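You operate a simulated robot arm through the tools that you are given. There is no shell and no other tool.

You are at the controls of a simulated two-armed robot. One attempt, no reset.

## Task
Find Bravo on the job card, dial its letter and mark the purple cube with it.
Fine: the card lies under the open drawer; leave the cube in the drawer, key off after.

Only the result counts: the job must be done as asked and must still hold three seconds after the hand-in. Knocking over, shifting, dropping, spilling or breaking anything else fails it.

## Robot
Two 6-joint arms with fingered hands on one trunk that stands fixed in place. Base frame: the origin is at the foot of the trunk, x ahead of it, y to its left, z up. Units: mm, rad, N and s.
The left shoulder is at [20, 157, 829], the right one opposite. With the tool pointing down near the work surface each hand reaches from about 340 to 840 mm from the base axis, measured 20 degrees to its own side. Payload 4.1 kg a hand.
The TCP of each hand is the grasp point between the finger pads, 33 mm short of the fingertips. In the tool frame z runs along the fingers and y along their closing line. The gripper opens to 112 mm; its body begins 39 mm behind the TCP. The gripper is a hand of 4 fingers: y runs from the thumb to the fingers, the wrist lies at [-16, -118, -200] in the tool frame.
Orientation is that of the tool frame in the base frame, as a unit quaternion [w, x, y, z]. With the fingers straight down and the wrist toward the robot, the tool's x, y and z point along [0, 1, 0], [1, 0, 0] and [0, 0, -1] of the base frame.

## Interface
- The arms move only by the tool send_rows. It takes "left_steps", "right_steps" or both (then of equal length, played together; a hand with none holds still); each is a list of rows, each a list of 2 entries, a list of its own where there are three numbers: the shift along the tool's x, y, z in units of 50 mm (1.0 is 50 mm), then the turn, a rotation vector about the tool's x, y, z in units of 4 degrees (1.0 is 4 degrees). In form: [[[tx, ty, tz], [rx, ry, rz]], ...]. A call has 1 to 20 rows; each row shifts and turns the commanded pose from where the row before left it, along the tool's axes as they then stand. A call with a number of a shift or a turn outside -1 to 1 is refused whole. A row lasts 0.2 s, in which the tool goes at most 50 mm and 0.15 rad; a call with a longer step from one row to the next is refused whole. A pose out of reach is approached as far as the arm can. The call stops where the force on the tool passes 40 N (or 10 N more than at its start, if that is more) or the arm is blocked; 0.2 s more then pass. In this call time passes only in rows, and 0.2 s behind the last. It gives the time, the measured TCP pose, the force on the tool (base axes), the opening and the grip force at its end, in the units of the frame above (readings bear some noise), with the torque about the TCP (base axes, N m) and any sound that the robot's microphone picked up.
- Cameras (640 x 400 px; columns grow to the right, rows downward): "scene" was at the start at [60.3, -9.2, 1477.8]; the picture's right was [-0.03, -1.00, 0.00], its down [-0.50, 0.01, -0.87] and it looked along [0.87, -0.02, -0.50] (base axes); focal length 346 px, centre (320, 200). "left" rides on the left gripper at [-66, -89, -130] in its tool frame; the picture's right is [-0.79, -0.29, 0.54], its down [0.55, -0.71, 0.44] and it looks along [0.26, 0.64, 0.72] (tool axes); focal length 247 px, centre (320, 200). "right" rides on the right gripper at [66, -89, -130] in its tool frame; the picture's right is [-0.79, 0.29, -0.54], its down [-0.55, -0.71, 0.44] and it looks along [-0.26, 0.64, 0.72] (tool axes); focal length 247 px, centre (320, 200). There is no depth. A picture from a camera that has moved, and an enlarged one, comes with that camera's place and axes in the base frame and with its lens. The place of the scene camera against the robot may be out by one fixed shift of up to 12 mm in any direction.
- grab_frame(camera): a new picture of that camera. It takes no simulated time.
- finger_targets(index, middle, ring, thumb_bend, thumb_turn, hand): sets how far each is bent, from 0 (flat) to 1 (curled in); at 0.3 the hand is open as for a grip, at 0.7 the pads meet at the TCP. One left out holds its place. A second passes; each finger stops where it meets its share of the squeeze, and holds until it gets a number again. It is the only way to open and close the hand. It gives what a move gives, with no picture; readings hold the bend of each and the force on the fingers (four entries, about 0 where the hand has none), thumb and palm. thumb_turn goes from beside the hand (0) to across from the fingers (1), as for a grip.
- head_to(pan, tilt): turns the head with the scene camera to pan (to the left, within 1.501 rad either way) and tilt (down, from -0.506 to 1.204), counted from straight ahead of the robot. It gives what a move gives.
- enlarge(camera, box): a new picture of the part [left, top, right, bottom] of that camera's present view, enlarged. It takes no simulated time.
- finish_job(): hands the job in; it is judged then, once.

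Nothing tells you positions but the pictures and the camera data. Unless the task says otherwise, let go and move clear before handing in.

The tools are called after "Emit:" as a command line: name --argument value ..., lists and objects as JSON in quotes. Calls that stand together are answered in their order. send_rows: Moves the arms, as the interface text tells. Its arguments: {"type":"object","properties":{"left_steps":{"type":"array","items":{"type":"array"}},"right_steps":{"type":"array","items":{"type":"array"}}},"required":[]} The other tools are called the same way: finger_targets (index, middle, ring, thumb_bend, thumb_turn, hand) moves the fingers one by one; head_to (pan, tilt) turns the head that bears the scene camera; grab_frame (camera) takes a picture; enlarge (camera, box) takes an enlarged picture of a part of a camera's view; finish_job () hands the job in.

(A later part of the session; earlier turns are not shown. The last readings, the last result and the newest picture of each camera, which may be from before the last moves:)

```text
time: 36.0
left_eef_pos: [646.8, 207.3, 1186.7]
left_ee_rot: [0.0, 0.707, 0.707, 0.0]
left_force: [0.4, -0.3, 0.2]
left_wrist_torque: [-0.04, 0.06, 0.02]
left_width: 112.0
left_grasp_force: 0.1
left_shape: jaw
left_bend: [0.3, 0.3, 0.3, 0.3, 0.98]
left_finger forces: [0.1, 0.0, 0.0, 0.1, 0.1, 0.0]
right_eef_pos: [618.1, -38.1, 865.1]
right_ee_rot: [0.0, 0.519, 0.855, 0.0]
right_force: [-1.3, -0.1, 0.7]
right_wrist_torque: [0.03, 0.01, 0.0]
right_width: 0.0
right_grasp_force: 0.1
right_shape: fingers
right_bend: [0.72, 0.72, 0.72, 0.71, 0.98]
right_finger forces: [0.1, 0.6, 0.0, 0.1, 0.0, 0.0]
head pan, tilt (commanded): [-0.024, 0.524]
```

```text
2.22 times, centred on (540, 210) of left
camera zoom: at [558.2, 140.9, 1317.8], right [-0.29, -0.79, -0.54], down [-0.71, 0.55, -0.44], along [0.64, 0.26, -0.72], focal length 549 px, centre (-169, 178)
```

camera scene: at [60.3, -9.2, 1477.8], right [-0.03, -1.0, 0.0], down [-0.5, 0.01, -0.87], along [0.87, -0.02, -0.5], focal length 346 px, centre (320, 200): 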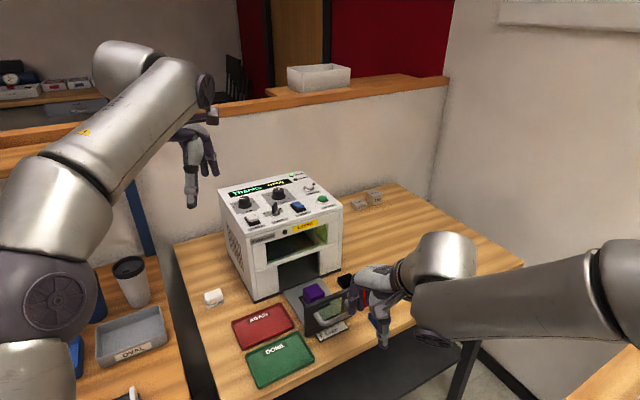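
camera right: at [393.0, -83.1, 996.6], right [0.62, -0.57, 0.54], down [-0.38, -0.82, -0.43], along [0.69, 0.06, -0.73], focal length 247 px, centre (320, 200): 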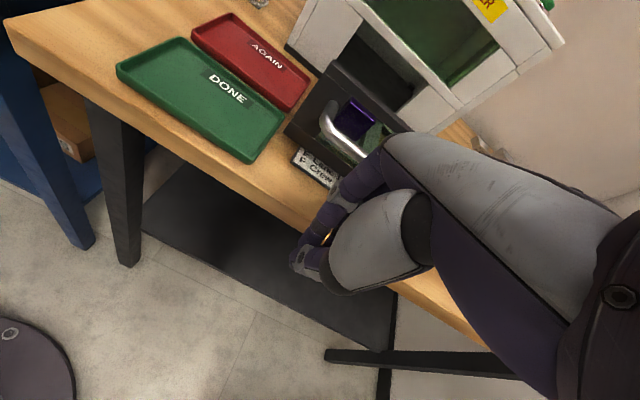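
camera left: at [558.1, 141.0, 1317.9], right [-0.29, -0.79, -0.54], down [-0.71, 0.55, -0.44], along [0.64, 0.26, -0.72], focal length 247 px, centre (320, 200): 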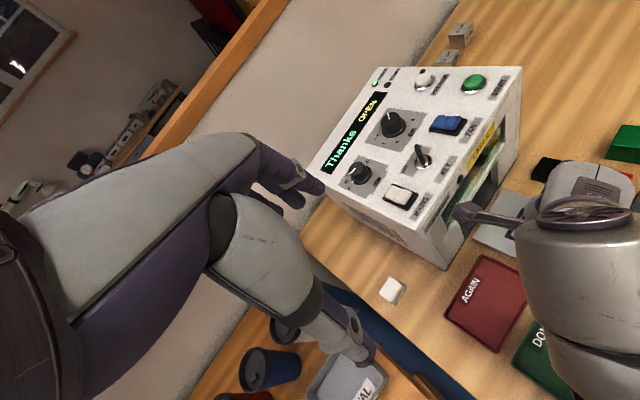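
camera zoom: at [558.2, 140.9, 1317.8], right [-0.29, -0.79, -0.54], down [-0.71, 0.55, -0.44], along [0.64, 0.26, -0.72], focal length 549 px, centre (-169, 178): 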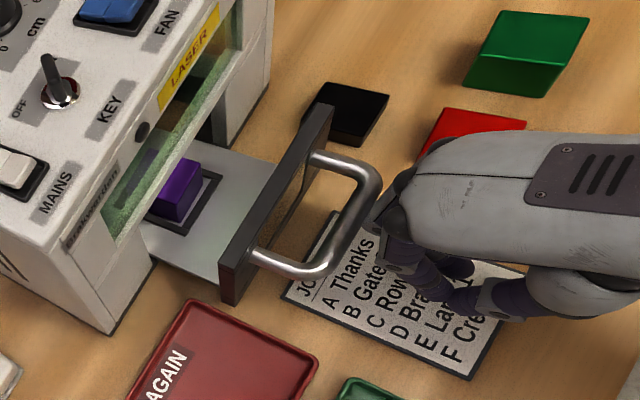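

The drawer is about 55 mm from closed, and the card reads A Thanks, B Gate, C Row, D Bravo, E Lane 1, F Crew. I'll push the rest, slowing near the end.

Emit:
send_rows --right_steps '[[[0, 0.2, 0], [0, 0, 0]], [[0, 0.25, 0], [0, 0, 0]], [[0, 0.25, 0], [0, 0, 0]], [[0, 0.15, 0], [0, 0, 0]]]'

Emit:
enlarge --camera "scene" --box '[230, 160, 390, 320]'

Emit:
enlarge --camera "left" --box '[440, 120, 640, 300]'

```text
time: 37.0
left_eef_pos: [647.7, 207.0, 1186.1]
left_ee_rot: [-0.001, 0.707, 0.707, 0.0]
left_force: [0.1, -0.3, -0.1]
left_wrist_torque: [0.0, -0.05, 0.02]
left_width: 111.8
left_grasp_force: 0.2
left_shape: jaw
left_bend: [0.3, 0.3, 0.3, 0.3, 0.98]
left_finger forces: [0.0, 0.0, 0.1, 0.1, 0.0, 0.0]
right_eef_pos: [656.3, -18.4, 866.8]
right_ee_rot: [0.0, 0.519, 0.855, 0.001]
right_force: [0.9, 0.1, -0.2]
right_wrist_torque: [0.0, 0.01, -0.01]
right_width: 0.1
right_grasp_force: 0.0
right_shape: fingers
right_bend: [0.72, 0.72, 0.72, 0.71, 0.98]
right_finger forces: [0.0, 0.0, 0.1, 0.0, 0.1, 0.0]
head pan, tilt (commanded): [-0.024, 0.524]
```

```text
2.50 times, centred on (310, 240) of scene
camera zoom: at [60.2, -9.2, 1477.8], right [-0.03, -1.0, 0.0], down [-0.5, 0.01, -0.87], along [0.87, -0.02, -0.5], focal length 864 px, centre (345, 100)
```

zoom: 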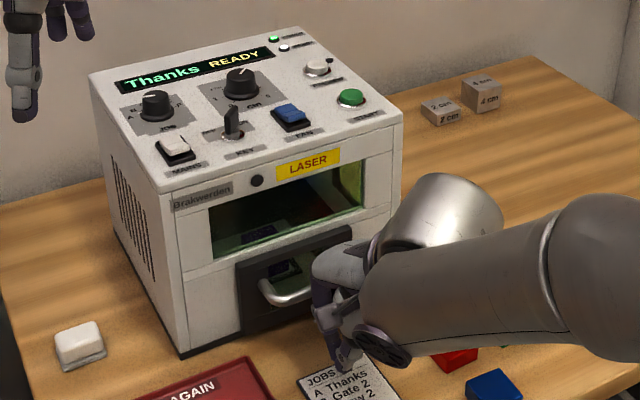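

```text
2.22 times, centred on (540, 210) of left
camera zoom: at [558.2, 141.0, 1317.8], right [-0.29, -0.79, -0.54], down [-0.71, 0.55, -0.44], along [0.64, 0.26, -0.72], focal length 549 px, centre (-169, 178)
```

zoom: 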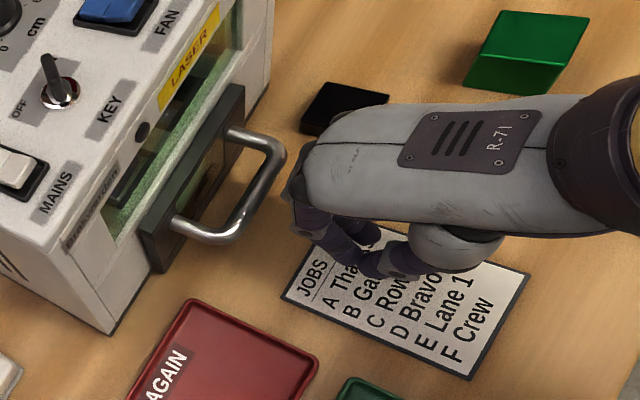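

The drawer is closed and the display now reads "Thanks READY". So A is the current setting and I need D (Bravo), plus the right cm value. I'll withdraw the right hand and inspect the panel.

Emit:
send_rows --right_steps '[[[0, -0.6, 0], [0, 0, 0]], [[0, -0.9, 0], [0, 0, 0]], [[0, -0.9, -0.2], [0, 0, 0]], [[0, -0.3, -0.9], [0, 0, 0]], [[0, 0, -0.9], [0, 0, 0]], [[0, 0, -0.9], [0, 0, 0]], [[0, 0, -0.9], [0, 0, 0]], [[0, 0, -0.9], [0, 0, 0]]]'

Emit:
grab_frame --camera "right"

Emit:
enlarge --camera "left" --box '[330, 60, 530, 220]'

Emit:
enlarge --camera "scene" --box '[215, 165, 345, 245]'

```text
time: 38.8
left_eef_pos: [647.0, 206.8, 1185.1]
left_ee_rot: [0.0, 0.707, 0.707, 0.0]
left_force: [0.0, -0.3, -0.2]
left_wrist_torque: [0.0, 0.02, -0.01]
left_width: 111.9
left_grasp_force: 0.1
left_shape: jaw
left_bend: [0.3, 0.3, 0.3, 0.3, 0.98]
left_finger forces: [0.0, 0.0, 0.1, 0.0, 0.0, 0.1]
right_eef_pos: [537.6, -82.4, 1098.3]
right_ee_rot: [0.0, 0.518, 0.855, -0.001]
right_force: [0.2, -0.1, 0.4]
right_wrist_torque: [0.02, -0.01, 0.0]
right_width: 0.0
right_grasp_force: 0.1
right_shape: fingers
right_bend: [0.72, 0.72, 0.72, 0.71, 0.98]
right_finger forces: [0.0, 0.0, 0.0, 0.1, 0.0, 0.0]
head pan, tilt (commanded): [-0.024, 0.524]
```

```text
taken
camera right: at [429.0, -66.0, 1228.0], right [0.62, -0.57, 0.54], down [-0.38, -0.82, -0.43], along [0.69, 0.07, -0.72], focal length 247 px, centre (320, 200)
```

right: 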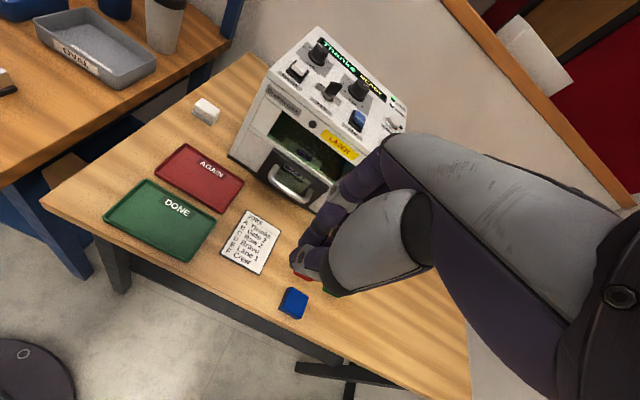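

```text
2.50 times, centred on (430, 140) of left
camera zoom: at [558.4, 141.0, 1317.7], right [-0.29, -0.79, -0.54], down [-0.71, 0.55, -0.44], along [0.64, 0.26, -0.72], focal length 617 px, centre (45, 350)
```

zoom: 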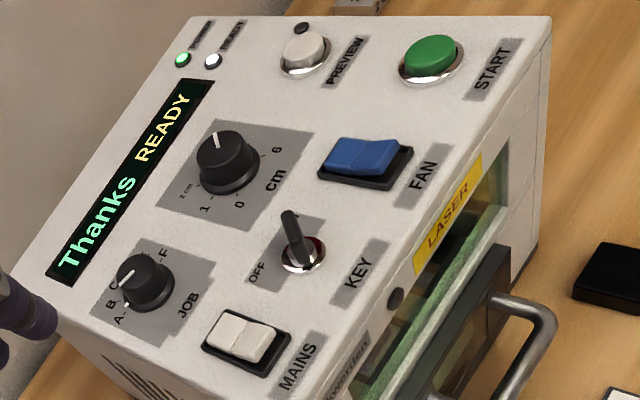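

```text
4.92 times, centred on (280, 205) of scene
camera zoom: at [60.5, -9.2, 1477.8], right [-0.03, -1.0, 0.0], down [-0.5, 0.01, -0.87], along [0.87, -0.02, -0.5], focal length 1701 px, centre (517, 175)
```

zoom: 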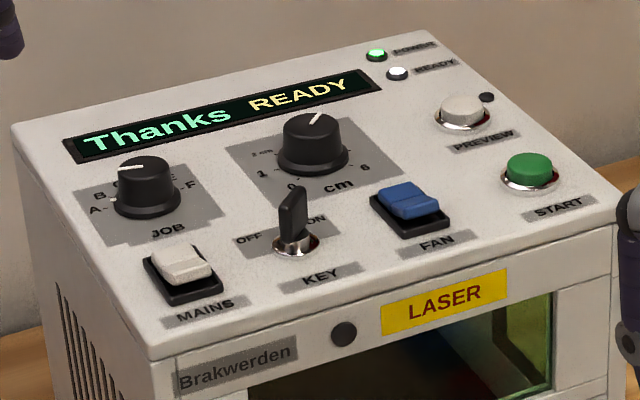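

Now it's clear: READY is lit, JOB points to A, and the key looks near ON. I'll zoom hard on the cm knob, the JOB knob, and the key to read them precisely.

Emit:
enlarge --camera "left" --box '[370, 90, 430, 150]'

Emit:
enlarge --camera "left" --box '[330, 145, 390, 205]'

Emit:
enlarge --camera "left" --box '[395, 130, 455, 190]'

Emit:
enlarge --camera "scene" --box '[260, 180, 305, 210]'

Emit:
enlarge --camera "right" --box '[300, 30, 400, 110]'

```text
6.67 times, centred on (400, 120) of left
camera zoom: at [558.4, 141.0, 1317.7], right [-0.29, -0.79, -0.54], down [-0.71, 0.55, -0.44], along [0.64, 0.26, -0.72], focal length 1646 px, centre (-213, 733)
```

zoom: 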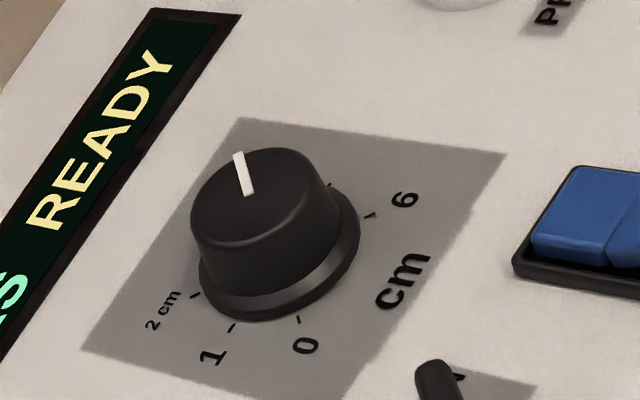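

```text
6.67 times, centred on (360, 175) of left
camera zoom: at [558.4, 141.0, 1317.7], right [-0.29, -0.79, -0.54], down [-0.71, 0.55, -0.44], along [0.64, 0.26, -0.72], focal length 1646 px, centre (53, 367)
```

zoom: 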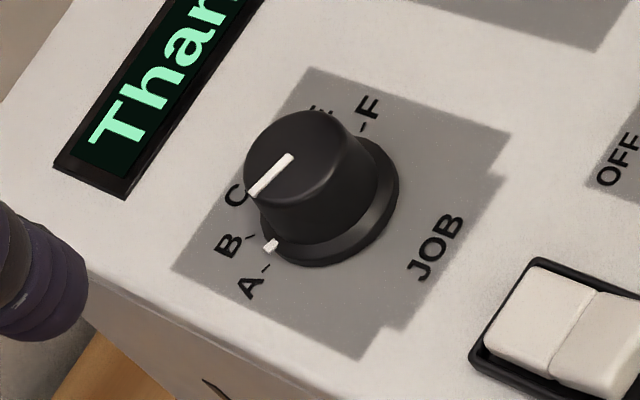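

```text
6.67 times, centred on (425, 160) of left
camera zoom: at [558.4, 141.0, 1317.7], right [-0.29, -0.79, -0.54], down [-0.71, 0.55, -0.44], along [0.64, 0.26, -0.72], focal length 1646 px, centre (-380, 467)
```

zoom: 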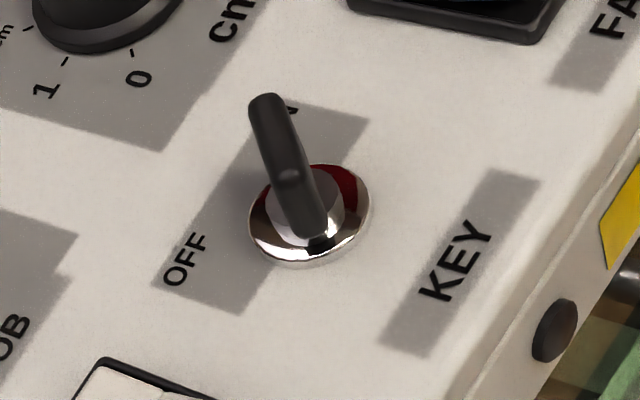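

```text
13.33 times, centred on (282, 195) of scene
camera zoom: at [60.5, -9.2, 1477.8], right [-0.03, -1.0, 0.0], down [-0.5, 0.01, -0.87], along [0.87, -0.02, -0.5], focal length 4606 px, centre (820, 267)
```

zoom: 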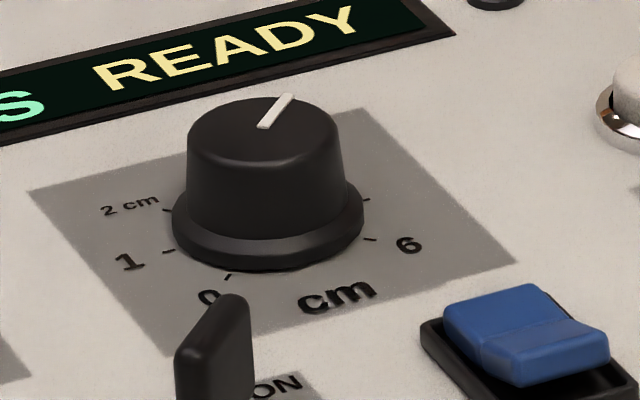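

```text
5.00 times, centred on (350, 70) of right
camera zoom: at [429.0, -66.0, 1228.0], right [0.62, -0.57, 0.54], down [-0.38, -0.82, -0.43], along [0.69, 0.07, -0.72], focal length 1235 px, centre (170, 850)
```

zoom: 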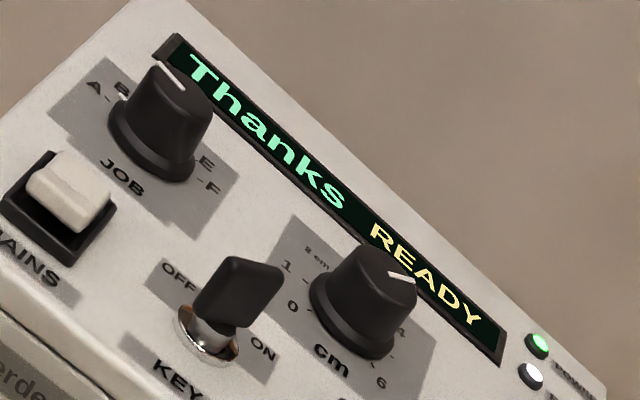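

The card says D = Bravo; the JOB dial stands at A (30° steps), cm at 4.0 (45° per cm), and the key is already ON. The cube measured 38 mm, so cm should go to 3.8. I'll turn and tilt the left hand so it can grip the JOB knob with room to turn clockwise.

Emit:
send_rows --left_steps '[[[0, 0, 0], [0, 0, -0.94]], [[0, 0, 0], [0, 0, -0.94]], [[0, 0, 0], [0, 0, -0.94]], [[0, 0, 0], [0, 0, -0.94]], [[0, 0, 0], [0, 0, -0.94]], [[0, 0, 0], [0, 0, -0.94]], [[0, 0, 0], [0, 0, -0.94]], [[0, 0, 0], [0, 0, -0.94]], [[0, 0, 0], [0, 0, -0.94]], [[0, 0, 0], [0, 0, -0.94]], [[0, 0, 0], [0, 0, -0.94]], [[0, 0, 0], [0, 0, -0.94]], [[0, 0, 0], [-0.9, 0, 0]], [[0, 0, 0], [-0.9, 0, 0]], [[0, 0, 0], [-0.9, 0, 0]], [[0, 0, 0], [-0.9, 0, 0]], [[0, 0, 0], [-0.9, 0, 0]], [[0, 0, 0], [-0.9, 0, 0]], [[0, 0, 0], [-0.9, 0, 0]]]'

Emit:
grab_frame --camera "left"

Emit:
grab_frame --camera "scene"

```text
time: 42.8
left_eef_pos: [694.1, 195.0, 1219.5]
left_ee_rot: [0.083, 0.372, 0.902, 0.202]
left_force: [0.6, 0.3, -0.2]
left_wrist_torque: [-0.02, 0.01, 0.01]
left_width: 111.9
left_grasp_force: 0.0
left_shape: jaw
left_bend: [0.3, 0.3, 0.3, 0.3, 0.98]
left_finger forces: [0.1, 0.1, 0.1, 0.0, 0.0, 0.0]
left hand out of reach, approached as far as the arm can: row 12, 14, 15, 16, 17, 18, 19
right_eef_pos: [539.0, -83.6, 1098.3]
right_ee_rot: [0.0, 0.52, 0.854, 0.001]
right_force: [0.6, 0.5, -0.2]
right_wrist_torque: [0.0, 0.0, -0.01]
right_width: 0.0
right_grasp_force: 0.1
right_shape: fingers
right_bend: [0.72, 0.72, 0.72, 0.71, 0.98]
right_finger forces: [0.0, 0.0, 0.0, 0.0, 0.1, 0.0]
head pan, tilt (commanded): [-0.024, 0.524]
```

```text
taken
camera left: at [645.3, 51.9, 1300.4], right [0.54, -0.58, -0.61], down [-0.71, 0.06, -0.7], along [0.44, 0.81, -0.38], focal length 247 px, centre (320, 200)
```

left: 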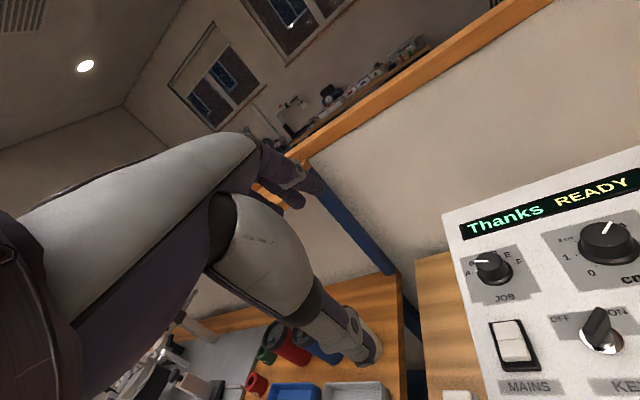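

```text
taken
camera scene: at [60.3, -9.1, 1477.8], right [-0.03, -1.0, 0.0], down [-0.5, 0.01, -0.87], along [0.87, -0.02, -0.5], focal length 346 px, centre (320, 200)
```

scene: 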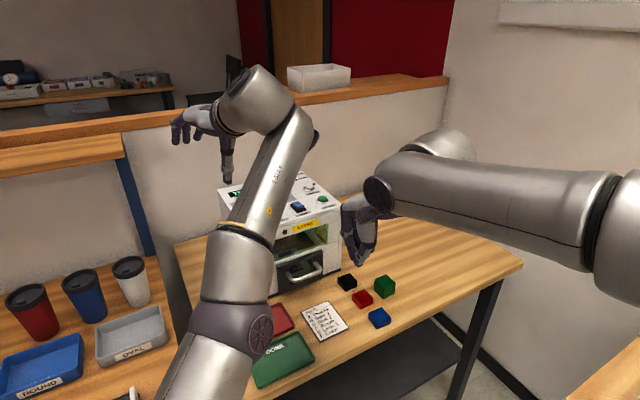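

The arm reached its limit, so the hand drifted a bit but has the right tilt. From here the view of the knobs is fresh; I'll enlarge it to refine the knob positions.

Emit:
enlarge --camera "left" --box '[440, 190, 640, 390]'

Emit:
enlarge --camera "left" --box '[455, 235, 535, 310]'

Emit:
enlarge --camera "left" --box '[540, 200, 640, 290]'

```text
2.00 times, centred on (540, 290) of left
camera zoom: at [645.3, 51.9, 1300.4], right [0.54, -0.58, -0.61], down [-0.71, 0.06, -0.7], along [0.44, 0.81, -0.38], focal length 494 px, centre (-120, 20)
```

zoom: 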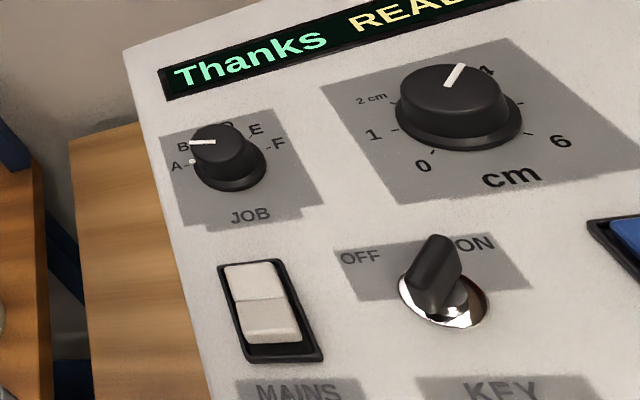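

```text
5.33 times, centred on (495, 272) of left
camera zoom: at [645.3, 51.9, 1300.4], right [0.54, -0.58, -0.61], down [-0.71, 0.06, -0.7], along [0.44, 0.81, -0.38], focal length 1317 px, centre (-613, -187)
```

zoom: 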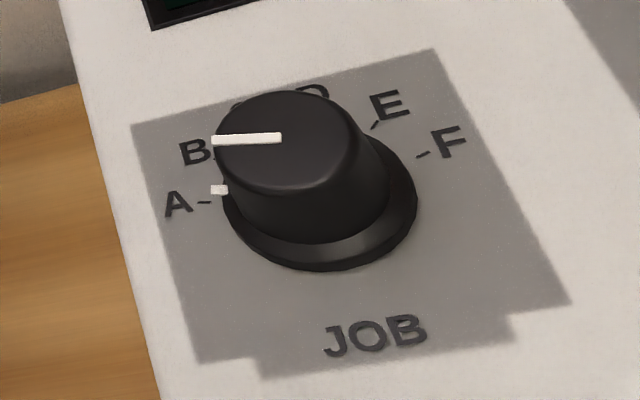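

```text
4.44 times, centred on (590, 245) of left
camera zoom: at [645.3, 51.9, 1300.4], right [0.54, -0.58, -0.61], down [-0.71, 0.06, -0.7], along [0.44, 0.81, -0.38], focal length 1098 px, centre (-880, 0)
```

zoom: 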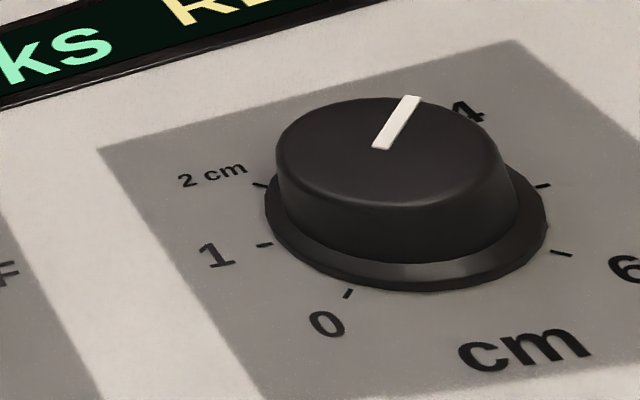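

I now have consistent positions: JOB knob centre (817, 168), cm knob (859, 86), key (770, 87), panel at z≈1020, knob tops near 1040. The reach calls for a smaller tilt of about 18°. I'll move the right hand aside and bring the left hand nearer JOB with its fingers partly closed.

Emit:
finger_targets --hand "left" --index 0.47 --middle 0.47 --ring 0.47 --thumb_bend 0.47

Emit:
send_rows --left_steps '[[[0, 0, 0], [0, -0.426, 0.904]], [[0, 0, 0], [0, -0.426, 0.904]], [[0, 0, 0], [0, -0.426, 0.904]], [[0, 0, 0], [0, -0.426, 0.904]], [[0, 0, 0], [0, -0.426, 0.904]]]' --right_steps '[[[-0.614, -0.658, 0.2], [0, 0, 0]], [[-0.614, -0.658, 0.2], [0, 0, 0]], [[-0.614, -0.658, 0.2], [0, 0, 0]], [[-0.614, -0.658, 0.2], [0, 0, 0]], [[0, 0, 0], [0, 0, 0]]]'

Emit:
grab_frame --camera "scene"

```text
time: 43.8
left_eef_pos: [693.4, 195.1, 1218.8]
left_ee_rot: [0.083, 0.372, 0.902, 0.201]
left_force: [0.3, 0.1, 0.2]
left_wrist_torque: [0.03, 0.0, -0.01]
left_width: 66.8
left_grasp_force: 0.1
left_shape: fingers
left_bend: [0.47, 0.47, 0.47, 0.47, 0.98]
left_finger forces: [0.0, 0.0, 0.1, 0.1, 0.0, 0.1]
right_eef_pos: [539.3, -82.5, 1097.3]
right_ee_rot: [0.001, 0.519, 0.855, 0.0]
right_force: [-0.6, -0.1, -0.2]
right_wrist_torque: [-0.01, -0.02, 0.02]
right_width: 0.0
right_grasp_force: 0.1
right_shape: fingers
right_bend: [0.72, 0.72, 0.72, 0.71, 0.98]
right_finger forces: [0.1, 0.0, 0.0, 0.0, 0.1, 0.0]
head pan, tilt (commanded): [-0.024, 0.524]
```

```text
time: 45.0
left_eef_pos: [723.6, 188.3, 1240.3]
left_ee_rot: [0.116, 0.525, 0.823, 0.183]
left_force: [0.0, 0.3, 0.2]
left_wrist_torque: [-0.01, -0.02, 0.0]
left_width: 66.5
left_grasp_force: 0.1
left_shape: fingers
left_bend: [0.47, 0.47, 0.47, 0.47, 0.98]
left_finger forces: [0.0, 0.0, 0.0, 0.1, 0.1, 0.0]
left hand out of reach, approached as far as the arm can: row 1, 2, 3, 4, 5
right_eef_pos: [479.5, -251.3, 1058.9]
right_ee_rot: [0.0, 0.52, 0.854, 0.0]
right_force: [0.5, -0.7, 0.0]
right_wrist_torque: [0.02, 0.02, 0.02]
right_width: 0.0
right_grasp_force: 0.1
right_shape: fingers
right_bend: [0.72, 0.72, 0.72, 0.71, 0.98]
right_finger forces: [0.1, 0.0, 0.0, 0.0, 0.0, 0.0]
head pan, tilt (commanded): [-0.024, 0.524]
```

```text
taken
camera scene: at [60.4, -9.2, 1477.8], right [-0.03, -1.0, 0.0], down [-0.5, 0.01, -0.87], along [0.87, -0.02, -0.5], focal length 346 px, centre (320, 200)
```

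scene: 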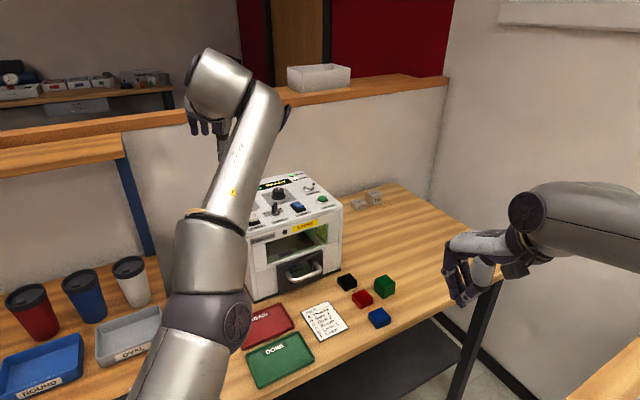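

The left hand has the right yaw. I'll lower it towards the panel area, reduce the tilt to about 18°, and look again.

Emit:
send_rows --left_steps '[[[-0.195, -0.051, 0.787], [0, 0, 0]], [[-0.195, -0.051, 0.787], [0, 0, 0]], [[-0.195, -0.051, 0.787], [0, 0, 0]], [[0, 0, 0], [0.875, 0, 0]], [[0, 0, 0], [0.875, 0, 0]]]'

Emit:
grab_frame --camera "left"

Emit:
grab_frame --camera "scene"

```text
time: 46.2
left_eef_pos: [774.5, 177.0, 1129.5]
left_ee_rot: [0.087, 0.53, 0.833, 0.133]
left_force: [0.3, 0.6, -1.0]
left_wrist_torque: [0.0, -0.01, 0.02]
left_width: 66.2
left_grasp_force: 0.1
left_shape: fingers
left_bend: [0.47, 0.47, 0.47, 0.47, 0.98]
left_finger forces: [0.0, 0.0, 0.0, 0.0, 0.0, 0.0]
left hand out of reach, approached as far as the arm can: row 1, 2, 5
right_eef_pos: [480.3, -251.5, 1058.2]
right_ee_rot: [0.0, 0.52, 0.854, -0.001]
right_force: [0.4, 0.9, -0.5]
right_wrist_torque: [0.0, 0.02, -0.01]
right_width: 0.0
right_grasp_force: 0.0
right_shape: fingers
right_bend: [0.72, 0.72, 0.72, 0.71, 0.98]
right_finger forces: [0.0, 0.0, 0.0, 0.1, 0.1, 0.0]
head pan, tilt (commanded): [-0.024, 0.524]
```

```text
taken
camera left: at [689.9, 64.0, 1226.9], right [0.24, -0.76, -0.6], down [-0.72, 0.27, -0.64], along [0.65, 0.59, -0.48], focal length 247 px, centre (320, 200)
```

left: 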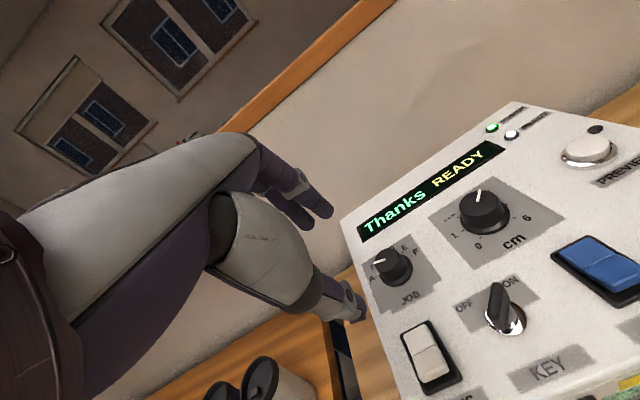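

```text
taken
camera scene: at [60.4, -9.2, 1477.8], right [-0.03, -1.0, 0.0], down [-0.5, 0.01, -0.87], along [0.87, -0.02, -0.5], focal length 346 px, centre (320, 200)
```

scene: 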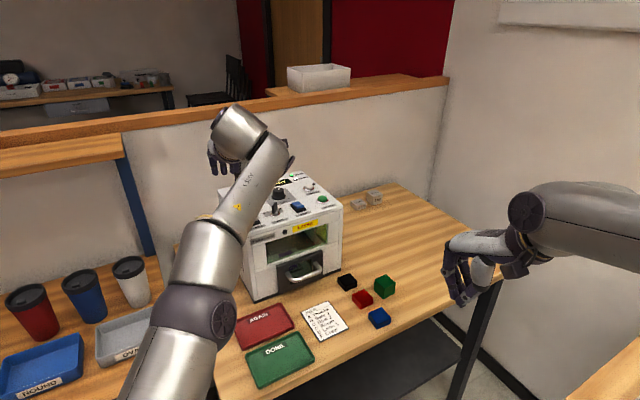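

This view shows the knobs well. I'll zoom in to fix the JOB knob's place relative to the hand before moving in.

Emit:
enlarge --camera "left" --box '[355, 230, 445, 310]'

Emit:
enlarge --camera "left" --box '[430, 175, 540, 260]'

Emit:
enlarge --camera "left" --box '[450, 265, 550, 345]'

```text
5.00 times, centred on (400, 270) of left
camera zoom: at [689.9, 64.0, 1226.9], right [0.24, -0.76, -0.6], down [-0.72, 0.27, -0.64], along [0.65, 0.59, -0.48], focal length 1235 px, centre (-80, -150)
```

zoom: 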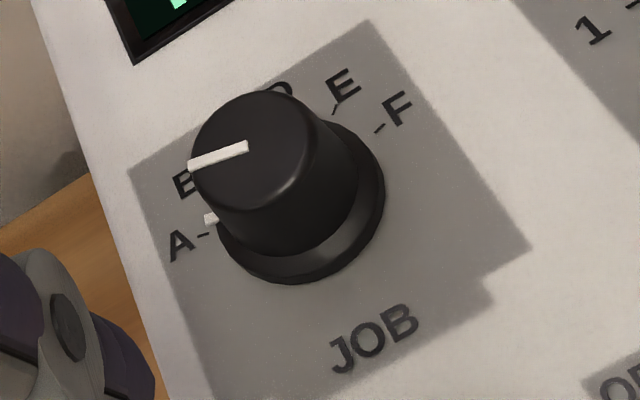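

```text
4.71 times, centred on (485, 218) of left
camera zoom: at [689.9, 64.0, 1226.9], right [0.24, -0.76, -0.6], down [-0.72, 0.27, -0.64], along [0.65, 0.59, -0.48], focal length 1162 px, centre (-456, 118)
```

zoom: 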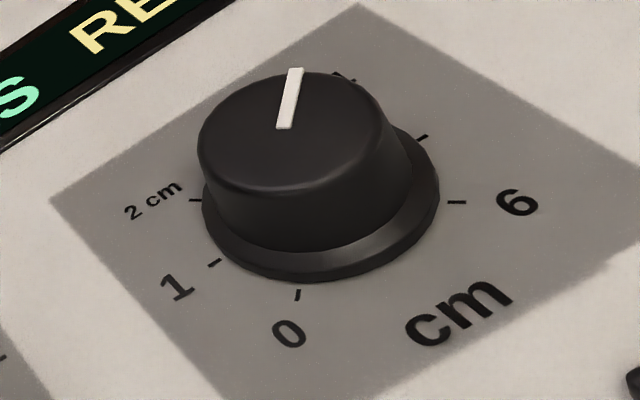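

```text
5.00 times, centred on (500, 305) of left
camera zoom: at [689.9, 64.0, 1226.9], right [0.24, -0.76, -0.6], down [-0.72, 0.27, -0.64], along [0.65, 0.59, -0.48], focal length 1235 px, centre (-580, -325)
```

zoom: 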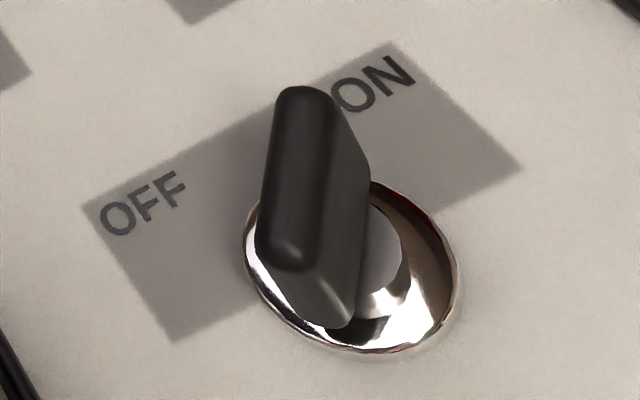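

JOB's centre is confirmed at (816.5, 168). I'll move the left hand in so its thumb and fingers straddle the knob just above the panel.

Emit:
send_rows --left_steps '[[[-0.172, 0.039, 0.459], [0, 0, 0]], [[-0.172, 0.039, 0.459], [0, 0, 0]], [[-0.172, 0.039, 0.459], [0, 0, 0]]]'

Emit:
grab_frame --camera "left"

Emit:
enlarge --camera "left" --box '[250, 160, 450, 360]'

Emit:
enlarge --camera "scene" --box '[190, 130, 330, 250]'

```text
time: 47.0
left_eef_pos: [802.1, 165.0, 1070.5]
left_ee_rot: [0.09, 0.529, 0.833, 0.137]
left_force: [-6.2, -0.2, 27.4]
left_wrist_torque: [-0.6, 1.16, -0.08]
left_width: 68.3
left_grasp_force: 13.9
left_shape: fingers
left_bend: [0.47, 0.47, 0.47, 0.46, 0.99]
left_finger forces: [0.0, 0.0, 0.0, 0.0, 27.3, 0.0]
left hand out of reach, approached as far as the arm can: row 2
right_eef_pos: [479.8, -251.5, 1058.7]
right_ee_rot: [0.0, 0.52, 0.854, 0.001]
right_force: [0.0, 0.3, -0.2]
right_wrist_torque: [-0.01, 0.02, 0.0]
right_width: 0.2
right_grasp_force: 0.0
right_shape: fingers
right_bend: [0.72, 0.72, 0.72, 0.71, 0.98]
right_finger forces: [0.0, 0.0, 0.1, 0.1, 0.0, 0.0]
head pan, tilt (commanded): [-0.024, 0.524]
```

```text
taken
camera left: at [715.8, 51.5, 1165.5], right [0.25, -0.76, -0.6], down [-0.71, 0.27, -0.65], along [0.65, 0.59, -0.48], focal length 247 px, centre (320, 200)
```

left: 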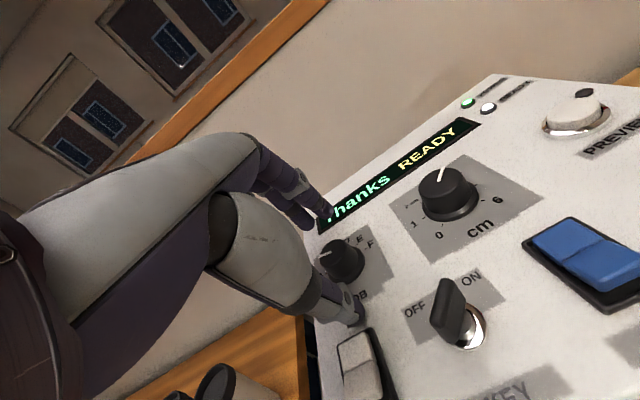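

```text
2.00 times, centred on (350, 260) of left
camera zoom: at [715.8, 51.5, 1165.5], right [0.25, -0.76, -0.6], down [-0.71, 0.27, -0.65], along [0.65, 0.59, -0.48], focal length 494 px, centre (260, 80)
```

zoom: 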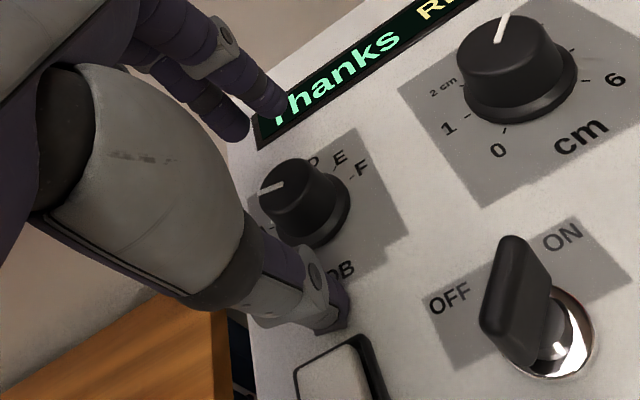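

```text
3.33 times, centred on (260, 190) of scene
camera zoom: at [59.2, -9.3, 1477.8], right [-0.03, -1.0, 0.0], down [-0.5, 0.01, -0.87], along [0.87, -0.02, -0.5], focal length 1152 px, centre (520, 233)
```

zoom: 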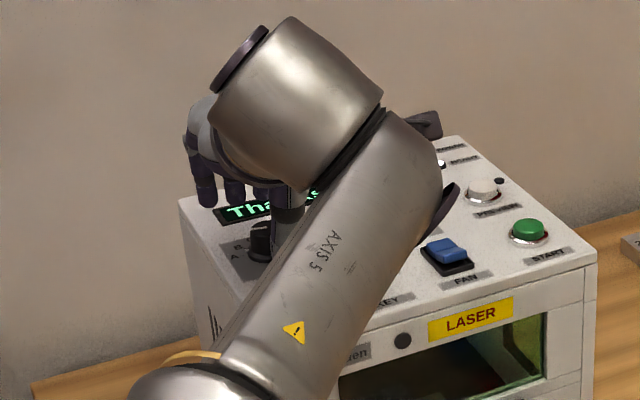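

The thumb tip touched the panel, since the thumb reaches further than the fingers at this tilt. I'll back off at once and reorient: tilting about the closing line instead keeps thumb and index level and still within reach.

Emit:
send_rows --left_steps '[[[0, 0.063, -0.19], [0, 0, 0]], [[0, 0.16, -0.47], [0, 0, 0]], [[0.45, -0.4, -0.25], [0, 0, 0]], [[0.45, -0.4, -0.25], [0, 0, 0]], [[0.45, -0.4, -0.25], [0, 0, 0]], [[0.1, -0.2, 0], [0, 0, 0]]]'

Emit:
enlarge --camera "left" --box '[340, 60, 640, 300]'

```text
time: 48.4
left_eef_pos: [758.6, 183.2, 1139.3]
left_ee_rot: [0.084, 0.53, 0.833, 0.134]
left_force: [-0.5, -0.3, -0.2]
left_wrist_torque: [0.01, -0.01, 0.04]
left_width: 65.5
left_grasp_force: 0.1
left_shape: fingers
left_bend: [0.47, 0.47, 0.47, 0.47, 0.98]
left_finger forces: [0.0, 0.1, 0.1, 0.0, 0.1, 0.1]
left hand out of reach, approached as far as the arm can: row 1, 2, 3, 4, 5, 6
right_eef_pos: [480.9, -249.8, 1058.3]
right_ee_rot: [0.0, 0.519, 0.855, 0.001]
right_force: [0.3, 0.5, -0.2]
right_wrist_torque: [0.0, 0.0, 0.03]
right_width: 0.1
right_grasp_force: 0.0
right_shape: fingers
right_bend: [0.72, 0.72, 0.72, 0.71, 0.98]
right_finger forces: [0.0, 0.0, 0.1, 0.0, 0.1, 0.0]
head pan, tilt (commanded): [-0.024, 0.524]
```

```text
1.67 times, centred on (490, 180) of left
camera zoom: at [673.0, 69.5, 1237.2], right [0.24, -0.76, -0.6], down [-0.72, 0.27, -0.63], along [0.65, 0.59, -0.49], focal length 412 px, centre (37, 233)
```

zoom: 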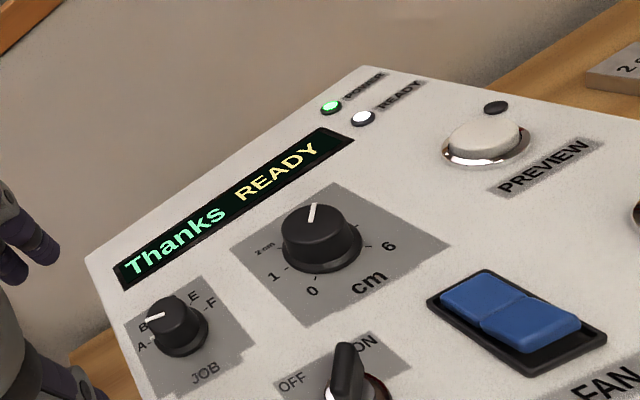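

The panel is undisturbed. I'll step back a bit, level the hand, turn it and apply the sideways tilt so index and thumb can pinch the knob.

Emit:
send_rows --left_steps '[[[0.445, -0.582, 0.1], [0, 0, 0]], [[0.445, -0.582, 0.1], [0, 0, 0]], [[0.2, -0.3, 0.1], [0, 0, 0]], [[0, 0, 0], [0.915, 0, 0]], [[0, 0, 0], [0.915, 0, 0]], [[0, 0, 0], [0.915, 0, 0]], [[0, 0, 0], [0.915, 0, 0]], [[0, 0, 0], [0.915, 0, 0]], [[0, 0, 0], [0, 0, 0.925]], [[0, 0, 0], [0, 0, 0.925]], [[0, 0, 0], [0, 0, 0.925]], [[0, 0, 0], [0, 0, 0.925]], [[0, 0, 0], [0, 0, 0.925]], [[0, 0, 0], [0, 0, 0.925]], [[0, 0, 0], [0, 0, 0.925]], [[0, 0, 0], [0, 0, 0.925]], [[0, 0, 0], [0, 0, 0.925]], [[0, 0, 0], [0, 0, 0.925]]]'

Emit:
send_rows --left_steps '[[[0, 0, 0], [0, 1, 0]], [[0, 0, 0], [0, 1, 0]], [[0, 0, 0], [0, 1, 0]], [[0, 0, 0], [0, 1, 0]], [[0, 0, 0], [0, 1, 0]], [[0, 0, 0], [0, 1, 0]], [[0, 0, 0], [0, 1, 0]], [[0, 0, 0], [0, 1, 0]], [[0, 0, 0], [0, 1, 0]], [[0, 0, 0], [0, 1, 0]]]'

Emit:
grab_frame --camera "left"

Emit:
grab_frame --camera "scene"

```text
time: 52.2
left_eef_pos: [708.7, 183.6, 1107.3]
left_ee_rot: [0.001, 0.777, 0.629, 0.0]
left_force: [-0.1, 0.6, -0.2]
left_wrist_torque: [0.0, 0.01, 0.01]
left_width: 65.5
left_grasp_force: 0.0
left_shape: fingers
left_bend: [0.47, 0.47, 0.47, 0.47, 0.98]
left_finger forces: [0.0, 0.0, 0.0, 0.0, 0.0, 0.0]
left hand out of reach, approached as far as the arm can: row 1, 2, 3, 5, 6, 7, 8
right_eef_pos: [480.8, -250.0, 1058.3]
right_ee_rot: [0.001, 0.519, 0.855, 0.0]
right_force: [0.4, -1.0, -0.5]
right_wrist_torque: [0.02, 0.03, -0.01]
right_width: 0.0
right_grasp_force: 0.2
right_shape: fingers
right_bend: [0.72, 0.72, 0.72, 0.71, 0.98]
right_finger forces: [0.1, 0.0, 0.0, 0.0, 0.0, 0.0]
head pan, tilt (commanded): [-0.024, 0.524]
```

```text
time: 54.4
left_eef_pos: [730.5, 180.8, 1120.2]
left_ee_rot: [-0.216, 0.731, 0.591, 0.265]
left_force: [-0.4, -0.3, 0.7]
left_wrist_torque: [-0.03, 0.0, 0.02]
left_width: 65.9
left_grasp_force: 0.0
left_shape: fingers
left_bend: [0.47, 0.47, 0.47, 0.47, 0.98]
left_finger forces: [0.0, 0.0, 0.0, 0.1, 0.0, 0.0]
left hand out of reach, approached as far as the arm can: row 5, 6, 7, 8, 9, 10
right_eef_pos: [478.3, -249.8, 1058.5]
right_ee_rot: [0.0, 0.521, 0.854, 0.0]
right_force: [0.4, 0.2, -0.5]
right_wrist_torque: [-0.02, 0.0, 0.02]
right_width: 0.0
right_grasp_force: 0.1
right_shape: fingers
right_bend: [0.72, 0.72, 0.72, 0.71, 0.97]
right_finger forces: [0.1, 0.1, 0.0, 0.1, 0.1, 0.0]
head pan, tilt (commanded): [-0.024, 0.524]
```

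```text
taken
camera left: at [616.9, 66.8, 1178.5], right [-0.34, -0.2, -0.92], down [-0.55, 0.83, 0.02], along [0.76, 0.52, -0.39], focal length 247 px, centre (320, 200)
```

left: 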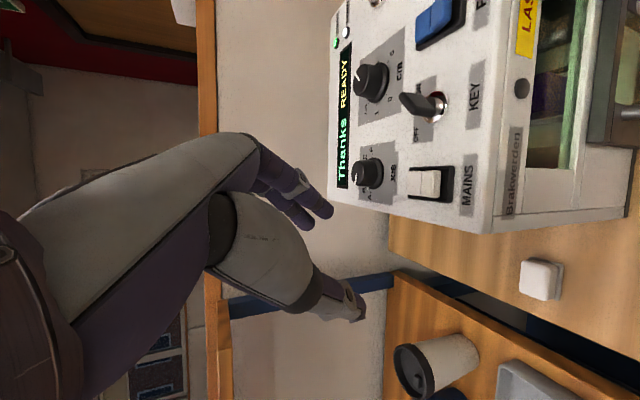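

```text
taken
camera scene: at [60.3, -9.1, 1477.8], right [-0.03, -1.0, 0.0], down [-0.5, 0.01, -0.87], along [0.87, -0.02, -0.5], focal length 346 px, centre (320, 200)
```

scene: 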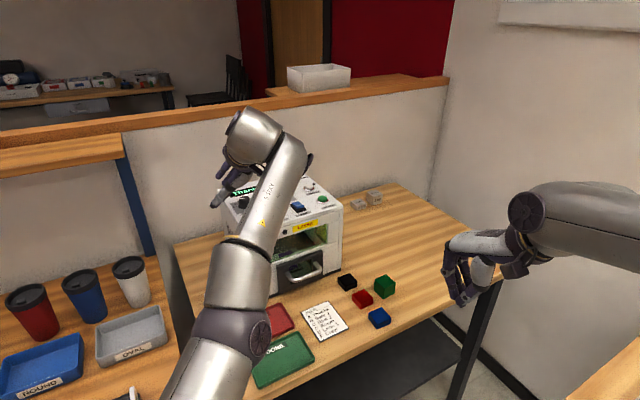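

At this orientation the arm also runs near its limit. Another option is an asymmetric pinch, with the thumb curled far across and the fingers opened, which brings the tips level and gains reach. I'll test that finger shape here in free space.

Emit:
finger_targets --hand "left" --index 0.4 --middle 0.4 --ring 0.4 --thumb_bend 0.85

Emit:
grab_frame --camera "left"

Emit:
enlarge --camera "left" --box '[230, 120, 400, 330]'

Emit:
enlarge --camera "scene" --box '[195, 100, 325, 220]'

```text
time: 55.4
left_eef_pos: [731.9, 180.6, 1119.2]
left_ee_rot: [-0.216, 0.73, 0.592, 0.264]
left_force: [-0.5, 0.0, -0.3]
left_wrist_torque: [0.02, 0.05, 0.02]
left_width: 19.9
left_grasp_force: 0.0
left_shape: fingers
left_bend: [0.4, 0.4, 0.4, 0.85, 0.98]
left_finger forces: [0.0, 0.1, 0.0, 0.0, 0.1, 0.0]
right_eef_pos: [478.3, -250.4, 1058.4]
right_ee_rot: [0.0, 0.52, 0.854, -0.001]
right_force: [0.6, -1.0, -0.7]
right_wrist_torque: [-0.01, -0.01, 0.01]
right_width: 0.0
right_grasp_force: 0.1
right_shape: fingers
right_bend: [0.72, 0.72, 0.72, 0.71, 0.98]
right_finger forces: [0.1, 0.0, 0.1, 0.0, 0.0, 0.1]
head pan, tilt (commanded): [-0.024, 0.524]
```

```text
taken
camera left: at [617.0, 66.9, 1178.7], right [-0.34, -0.2, -0.92], down [-0.55, 0.83, 0.02], along [0.76, 0.51, -0.39], focal length 247 px, centre (320, 200)
```

left: 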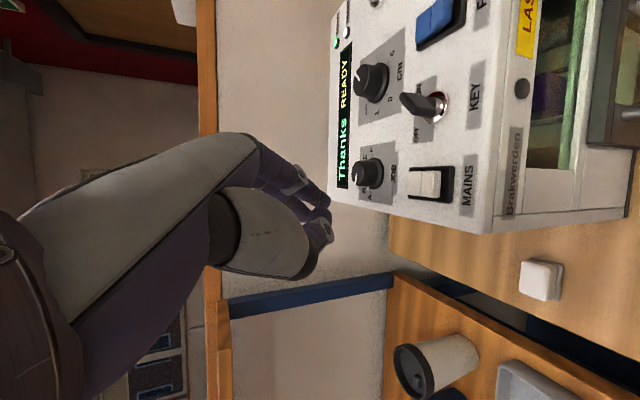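

```text
1.90 times, centred on (315, 225) of left
camera zoom: at [617.0, 66.9, 1178.7], right [-0.34, -0.2, -0.92], down [-0.55, 0.83, 0.02], along [0.76, 0.51, -0.39], focal length 470 px, centre (330, 152)
```

zoom: 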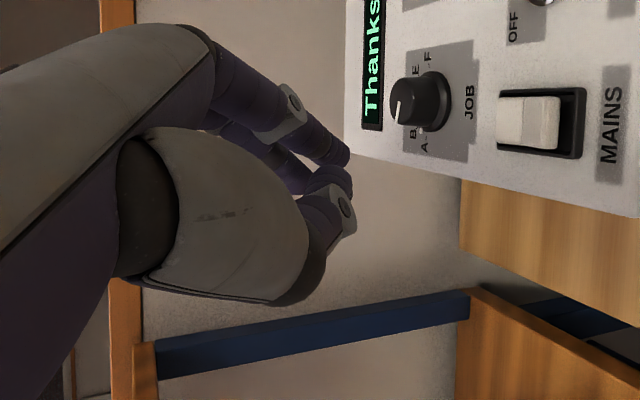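

```text
3.33 times, centred on (260, 160) of scene
camera zoom: at [60.3, -9.2, 1477.8], right [-0.03, -1.0, 0.0], down [-0.5, 0.01, -0.87], along [0.87, -0.02, -0.5], focal length 1152 px, centre (520, 333)
```

zoom: 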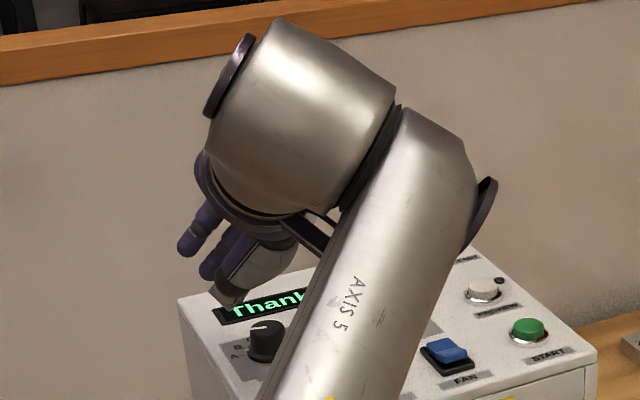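

With the thumb at 0.85 its tip becomes level with the fingertips, so the pinch sits about 30 mm ahead of the TCP. That gives both reach and depth. I'll return the hand to a forward tilt of 15° with yaw 22° and open the pinch to about 37 mm.

Emit:
finger_targets --hand "left" --index 0.34 --middle 0.34 --ring 0.34 --thumb_bend 0.79

Emit:
send_rows --left_steps '[[[-0.26, -0.78, 0.05], [0, -1, 0]], [[-0.1, -0.3, 0.05], [0, -1, 0]], [[0, 0, 0], [0, -1, 0]], [[0, 0, 0], [0, -1, 0]], [[0, 0, 0], [0, -1, 0]], [[0, 0, 0], [0, -1, 0]], [[0, 0, 0], [0, -1, 0]], [[0, 0, 0], [0, -1, 0]], [[0, 0, 0], [0, -1, 0]], [[0, 0, 0], [0, -1, 0]], [[0, 0, 0], [0, 0, -0.95]], [[0, 0, 0], [0, 0, -0.95]], [[0, 0, 0], [0, 0, -0.95]], [[0, 0, 0], [0, 0, -0.95]], [[0, 0, 0], [0, 0, -0.95]], [[0, 0, 0], [0, 0, -0.95]], [[0, 0, 0], [0, 0, -0.95]], [[0, 0, 0], [0, 0, -0.95]], [[0, 0, 0], [0, 0, -0.95]]]'

Emit:
send_rows --left_steps '[[[0, 0, 0], [-0.94, 0, 0]], [[0, 0, 0], [-0.94, 0, 0]], [[0, 0, 0], [-0.94, 0, 0]], [[0, 0, 0], [-0.94, 0, 0]]]'

Emit:
grab_frame --camera "left"

```text
time: 56.4
left_eef_pos: [730.0, 180.0, 1119.3]
left_ee_rot: [-0.216, 0.73, 0.592, 0.264]
left_force: [0.2, -0.8, 0.7]
left_wrist_torque: [0.01, 0.0, -0.03]
left_width: 33.9
left_grasp_force: 0.2
left_shape: fingers
left_bend: [0.34, 0.34, 0.34, 0.79, 0.98]
left_finger forces: [0.0, 0.0, 0.0, 0.0, 0.1, 0.0]
right_eef_pos: [479.0, -250.0, 1057.9]
right_ee_rot: [0.001, 0.52, 0.854, -0.001]
right_force: [-0.1, -0.4, -0.5]
right_wrist_torque: [0.0, -0.01, 0.02]
right_width: 0.0
right_grasp_force: 0.0
right_shape: fingers
right_bend: [0.72, 0.72, 0.72, 0.71, 0.98]
right_finger forces: [0.1, 0.0, 0.1, 0.1, 0.0, 0.1]
head pan, tilt (commanded): [-0.024, 0.524]
```

```text
time: 60.4
left_eef_pos: [702.0, 170.2, 1117.9]
left_ee_rot: [0.0, 0.556, 0.831, -0.001]
left_force: [-0.3, 0.6, 0.2]
left_wrist_torque: [-0.01, -0.01, 0.0]
left_width: 34.4
left_grasp_force: 0.1
left_shape: fingers
left_bend: [0.34, 0.34, 0.34, 0.79, 0.98]
left_finger forces: [0.0, 0.1, 0.0, 0.0, 0.1, 0.1]
left hand out of reach, approached as far as the arm can: row 1, 2, 6, 8, 9, 10
right_eef_pos: [479.2, -249.4, 1059.0]
right_ee_rot: [0.0, 0.52, 0.854, 0.0]
right_force: [0.7, -0.1, -0.1]
right_wrist_torque: [-0.03, -0.02, 0.0]
right_width: 0.1
right_grasp_force: 0.0
right_shape: fingers
right_bend: [0.72, 0.72, 0.72, 0.71, 0.97]
right_finger forces: [0.0, 0.0, 0.0, 0.0, 0.0, 0.0]
head pan, tilt (commanded): [-0.024, 0.524]
```

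```text
time: 61.4
left_eef_pos: [701.4, 172.0, 1117.7]
left_ee_rot: [0.073, 0.553, 0.823, 0.107]
left_force: [-0.3, -0.7, 0.7]
left_wrist_torque: [0.01, -0.01, -0.01]
left_width: 34.0
left_grasp_force: 0.0
left_shape: fingers
left_bend: [0.34, 0.34, 0.34, 0.79, 0.98]
left_finger forces: [0.0, 0.0, 0.0, 0.0, 0.0, 0.1]
right_eef_pos: [479.7, -250.4, 1058.9]
right_ee_rot: [0.0, 0.52, 0.854, 0.001]
right_force: [1.0, 1.1, -0.1]
right_wrist_torque: [0.01, 0.0, 0.0]
right_width: 0.0
right_grasp_force: 0.0
right_shape: fingers
right_bend: [0.72, 0.72, 0.72, 0.71, 0.98]
right_finger forces: [0.1, 0.1, 0.0, 0.0, 0.0, 0.1]
head pan, tilt (commanded): [-0.024, 0.524]
```

```text
taken
camera left: at [616.6, 63.9, 1222.3], right [0.17, -0.79, -0.59], down [-0.74, 0.29, -0.61], along [0.65, 0.54, -0.53], focal length 247 px, centre (320, 200)
```

left: 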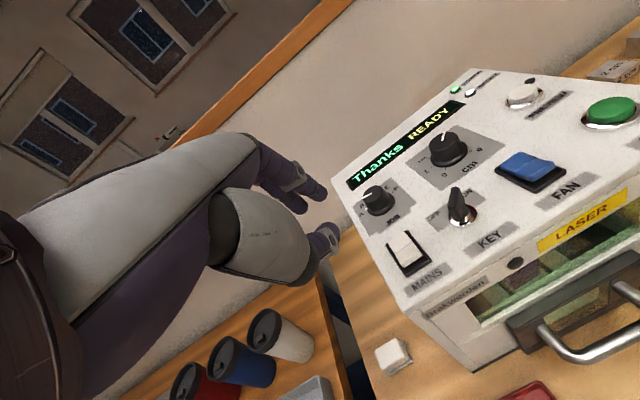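

The orientation is right (yaw 22°, tilt 15°). I'll zoom in on the fingers to locate the pinch point in the hand frame.

Emit:
enlarge --camera "left" --box '[240, 140, 440, 290]'

Emit:
enlarge --camera "scene" --box '[190, 90, 330, 220]'

```text
2.67 times, centred on (340, 215) of left
camera zoom: at [616.6, 63.9, 1222.3], right [0.17, -0.79, -0.59], down [-0.74, 0.29, -0.61], along [0.65, 0.54, -0.53], focal length 659 px, centre (267, 160)
```

zoom: 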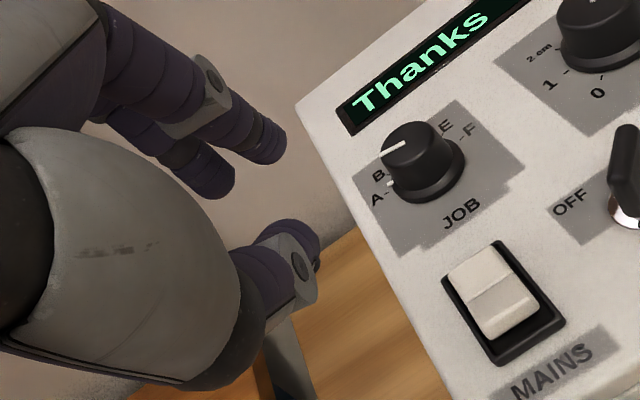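

```text
3.08 times, centred on (260, 155) of scene
camera zoom: at [60.4, -9.2, 1477.8], right [-0.03, -1.0, 0.0], down [-0.5, 0.01, -0.87], along [0.87, -0.02, -0.5], focal length 1063 px, centre (505, 338)
```

zoom: 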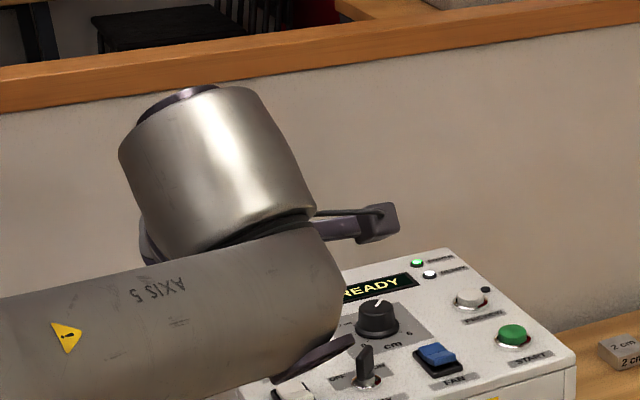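

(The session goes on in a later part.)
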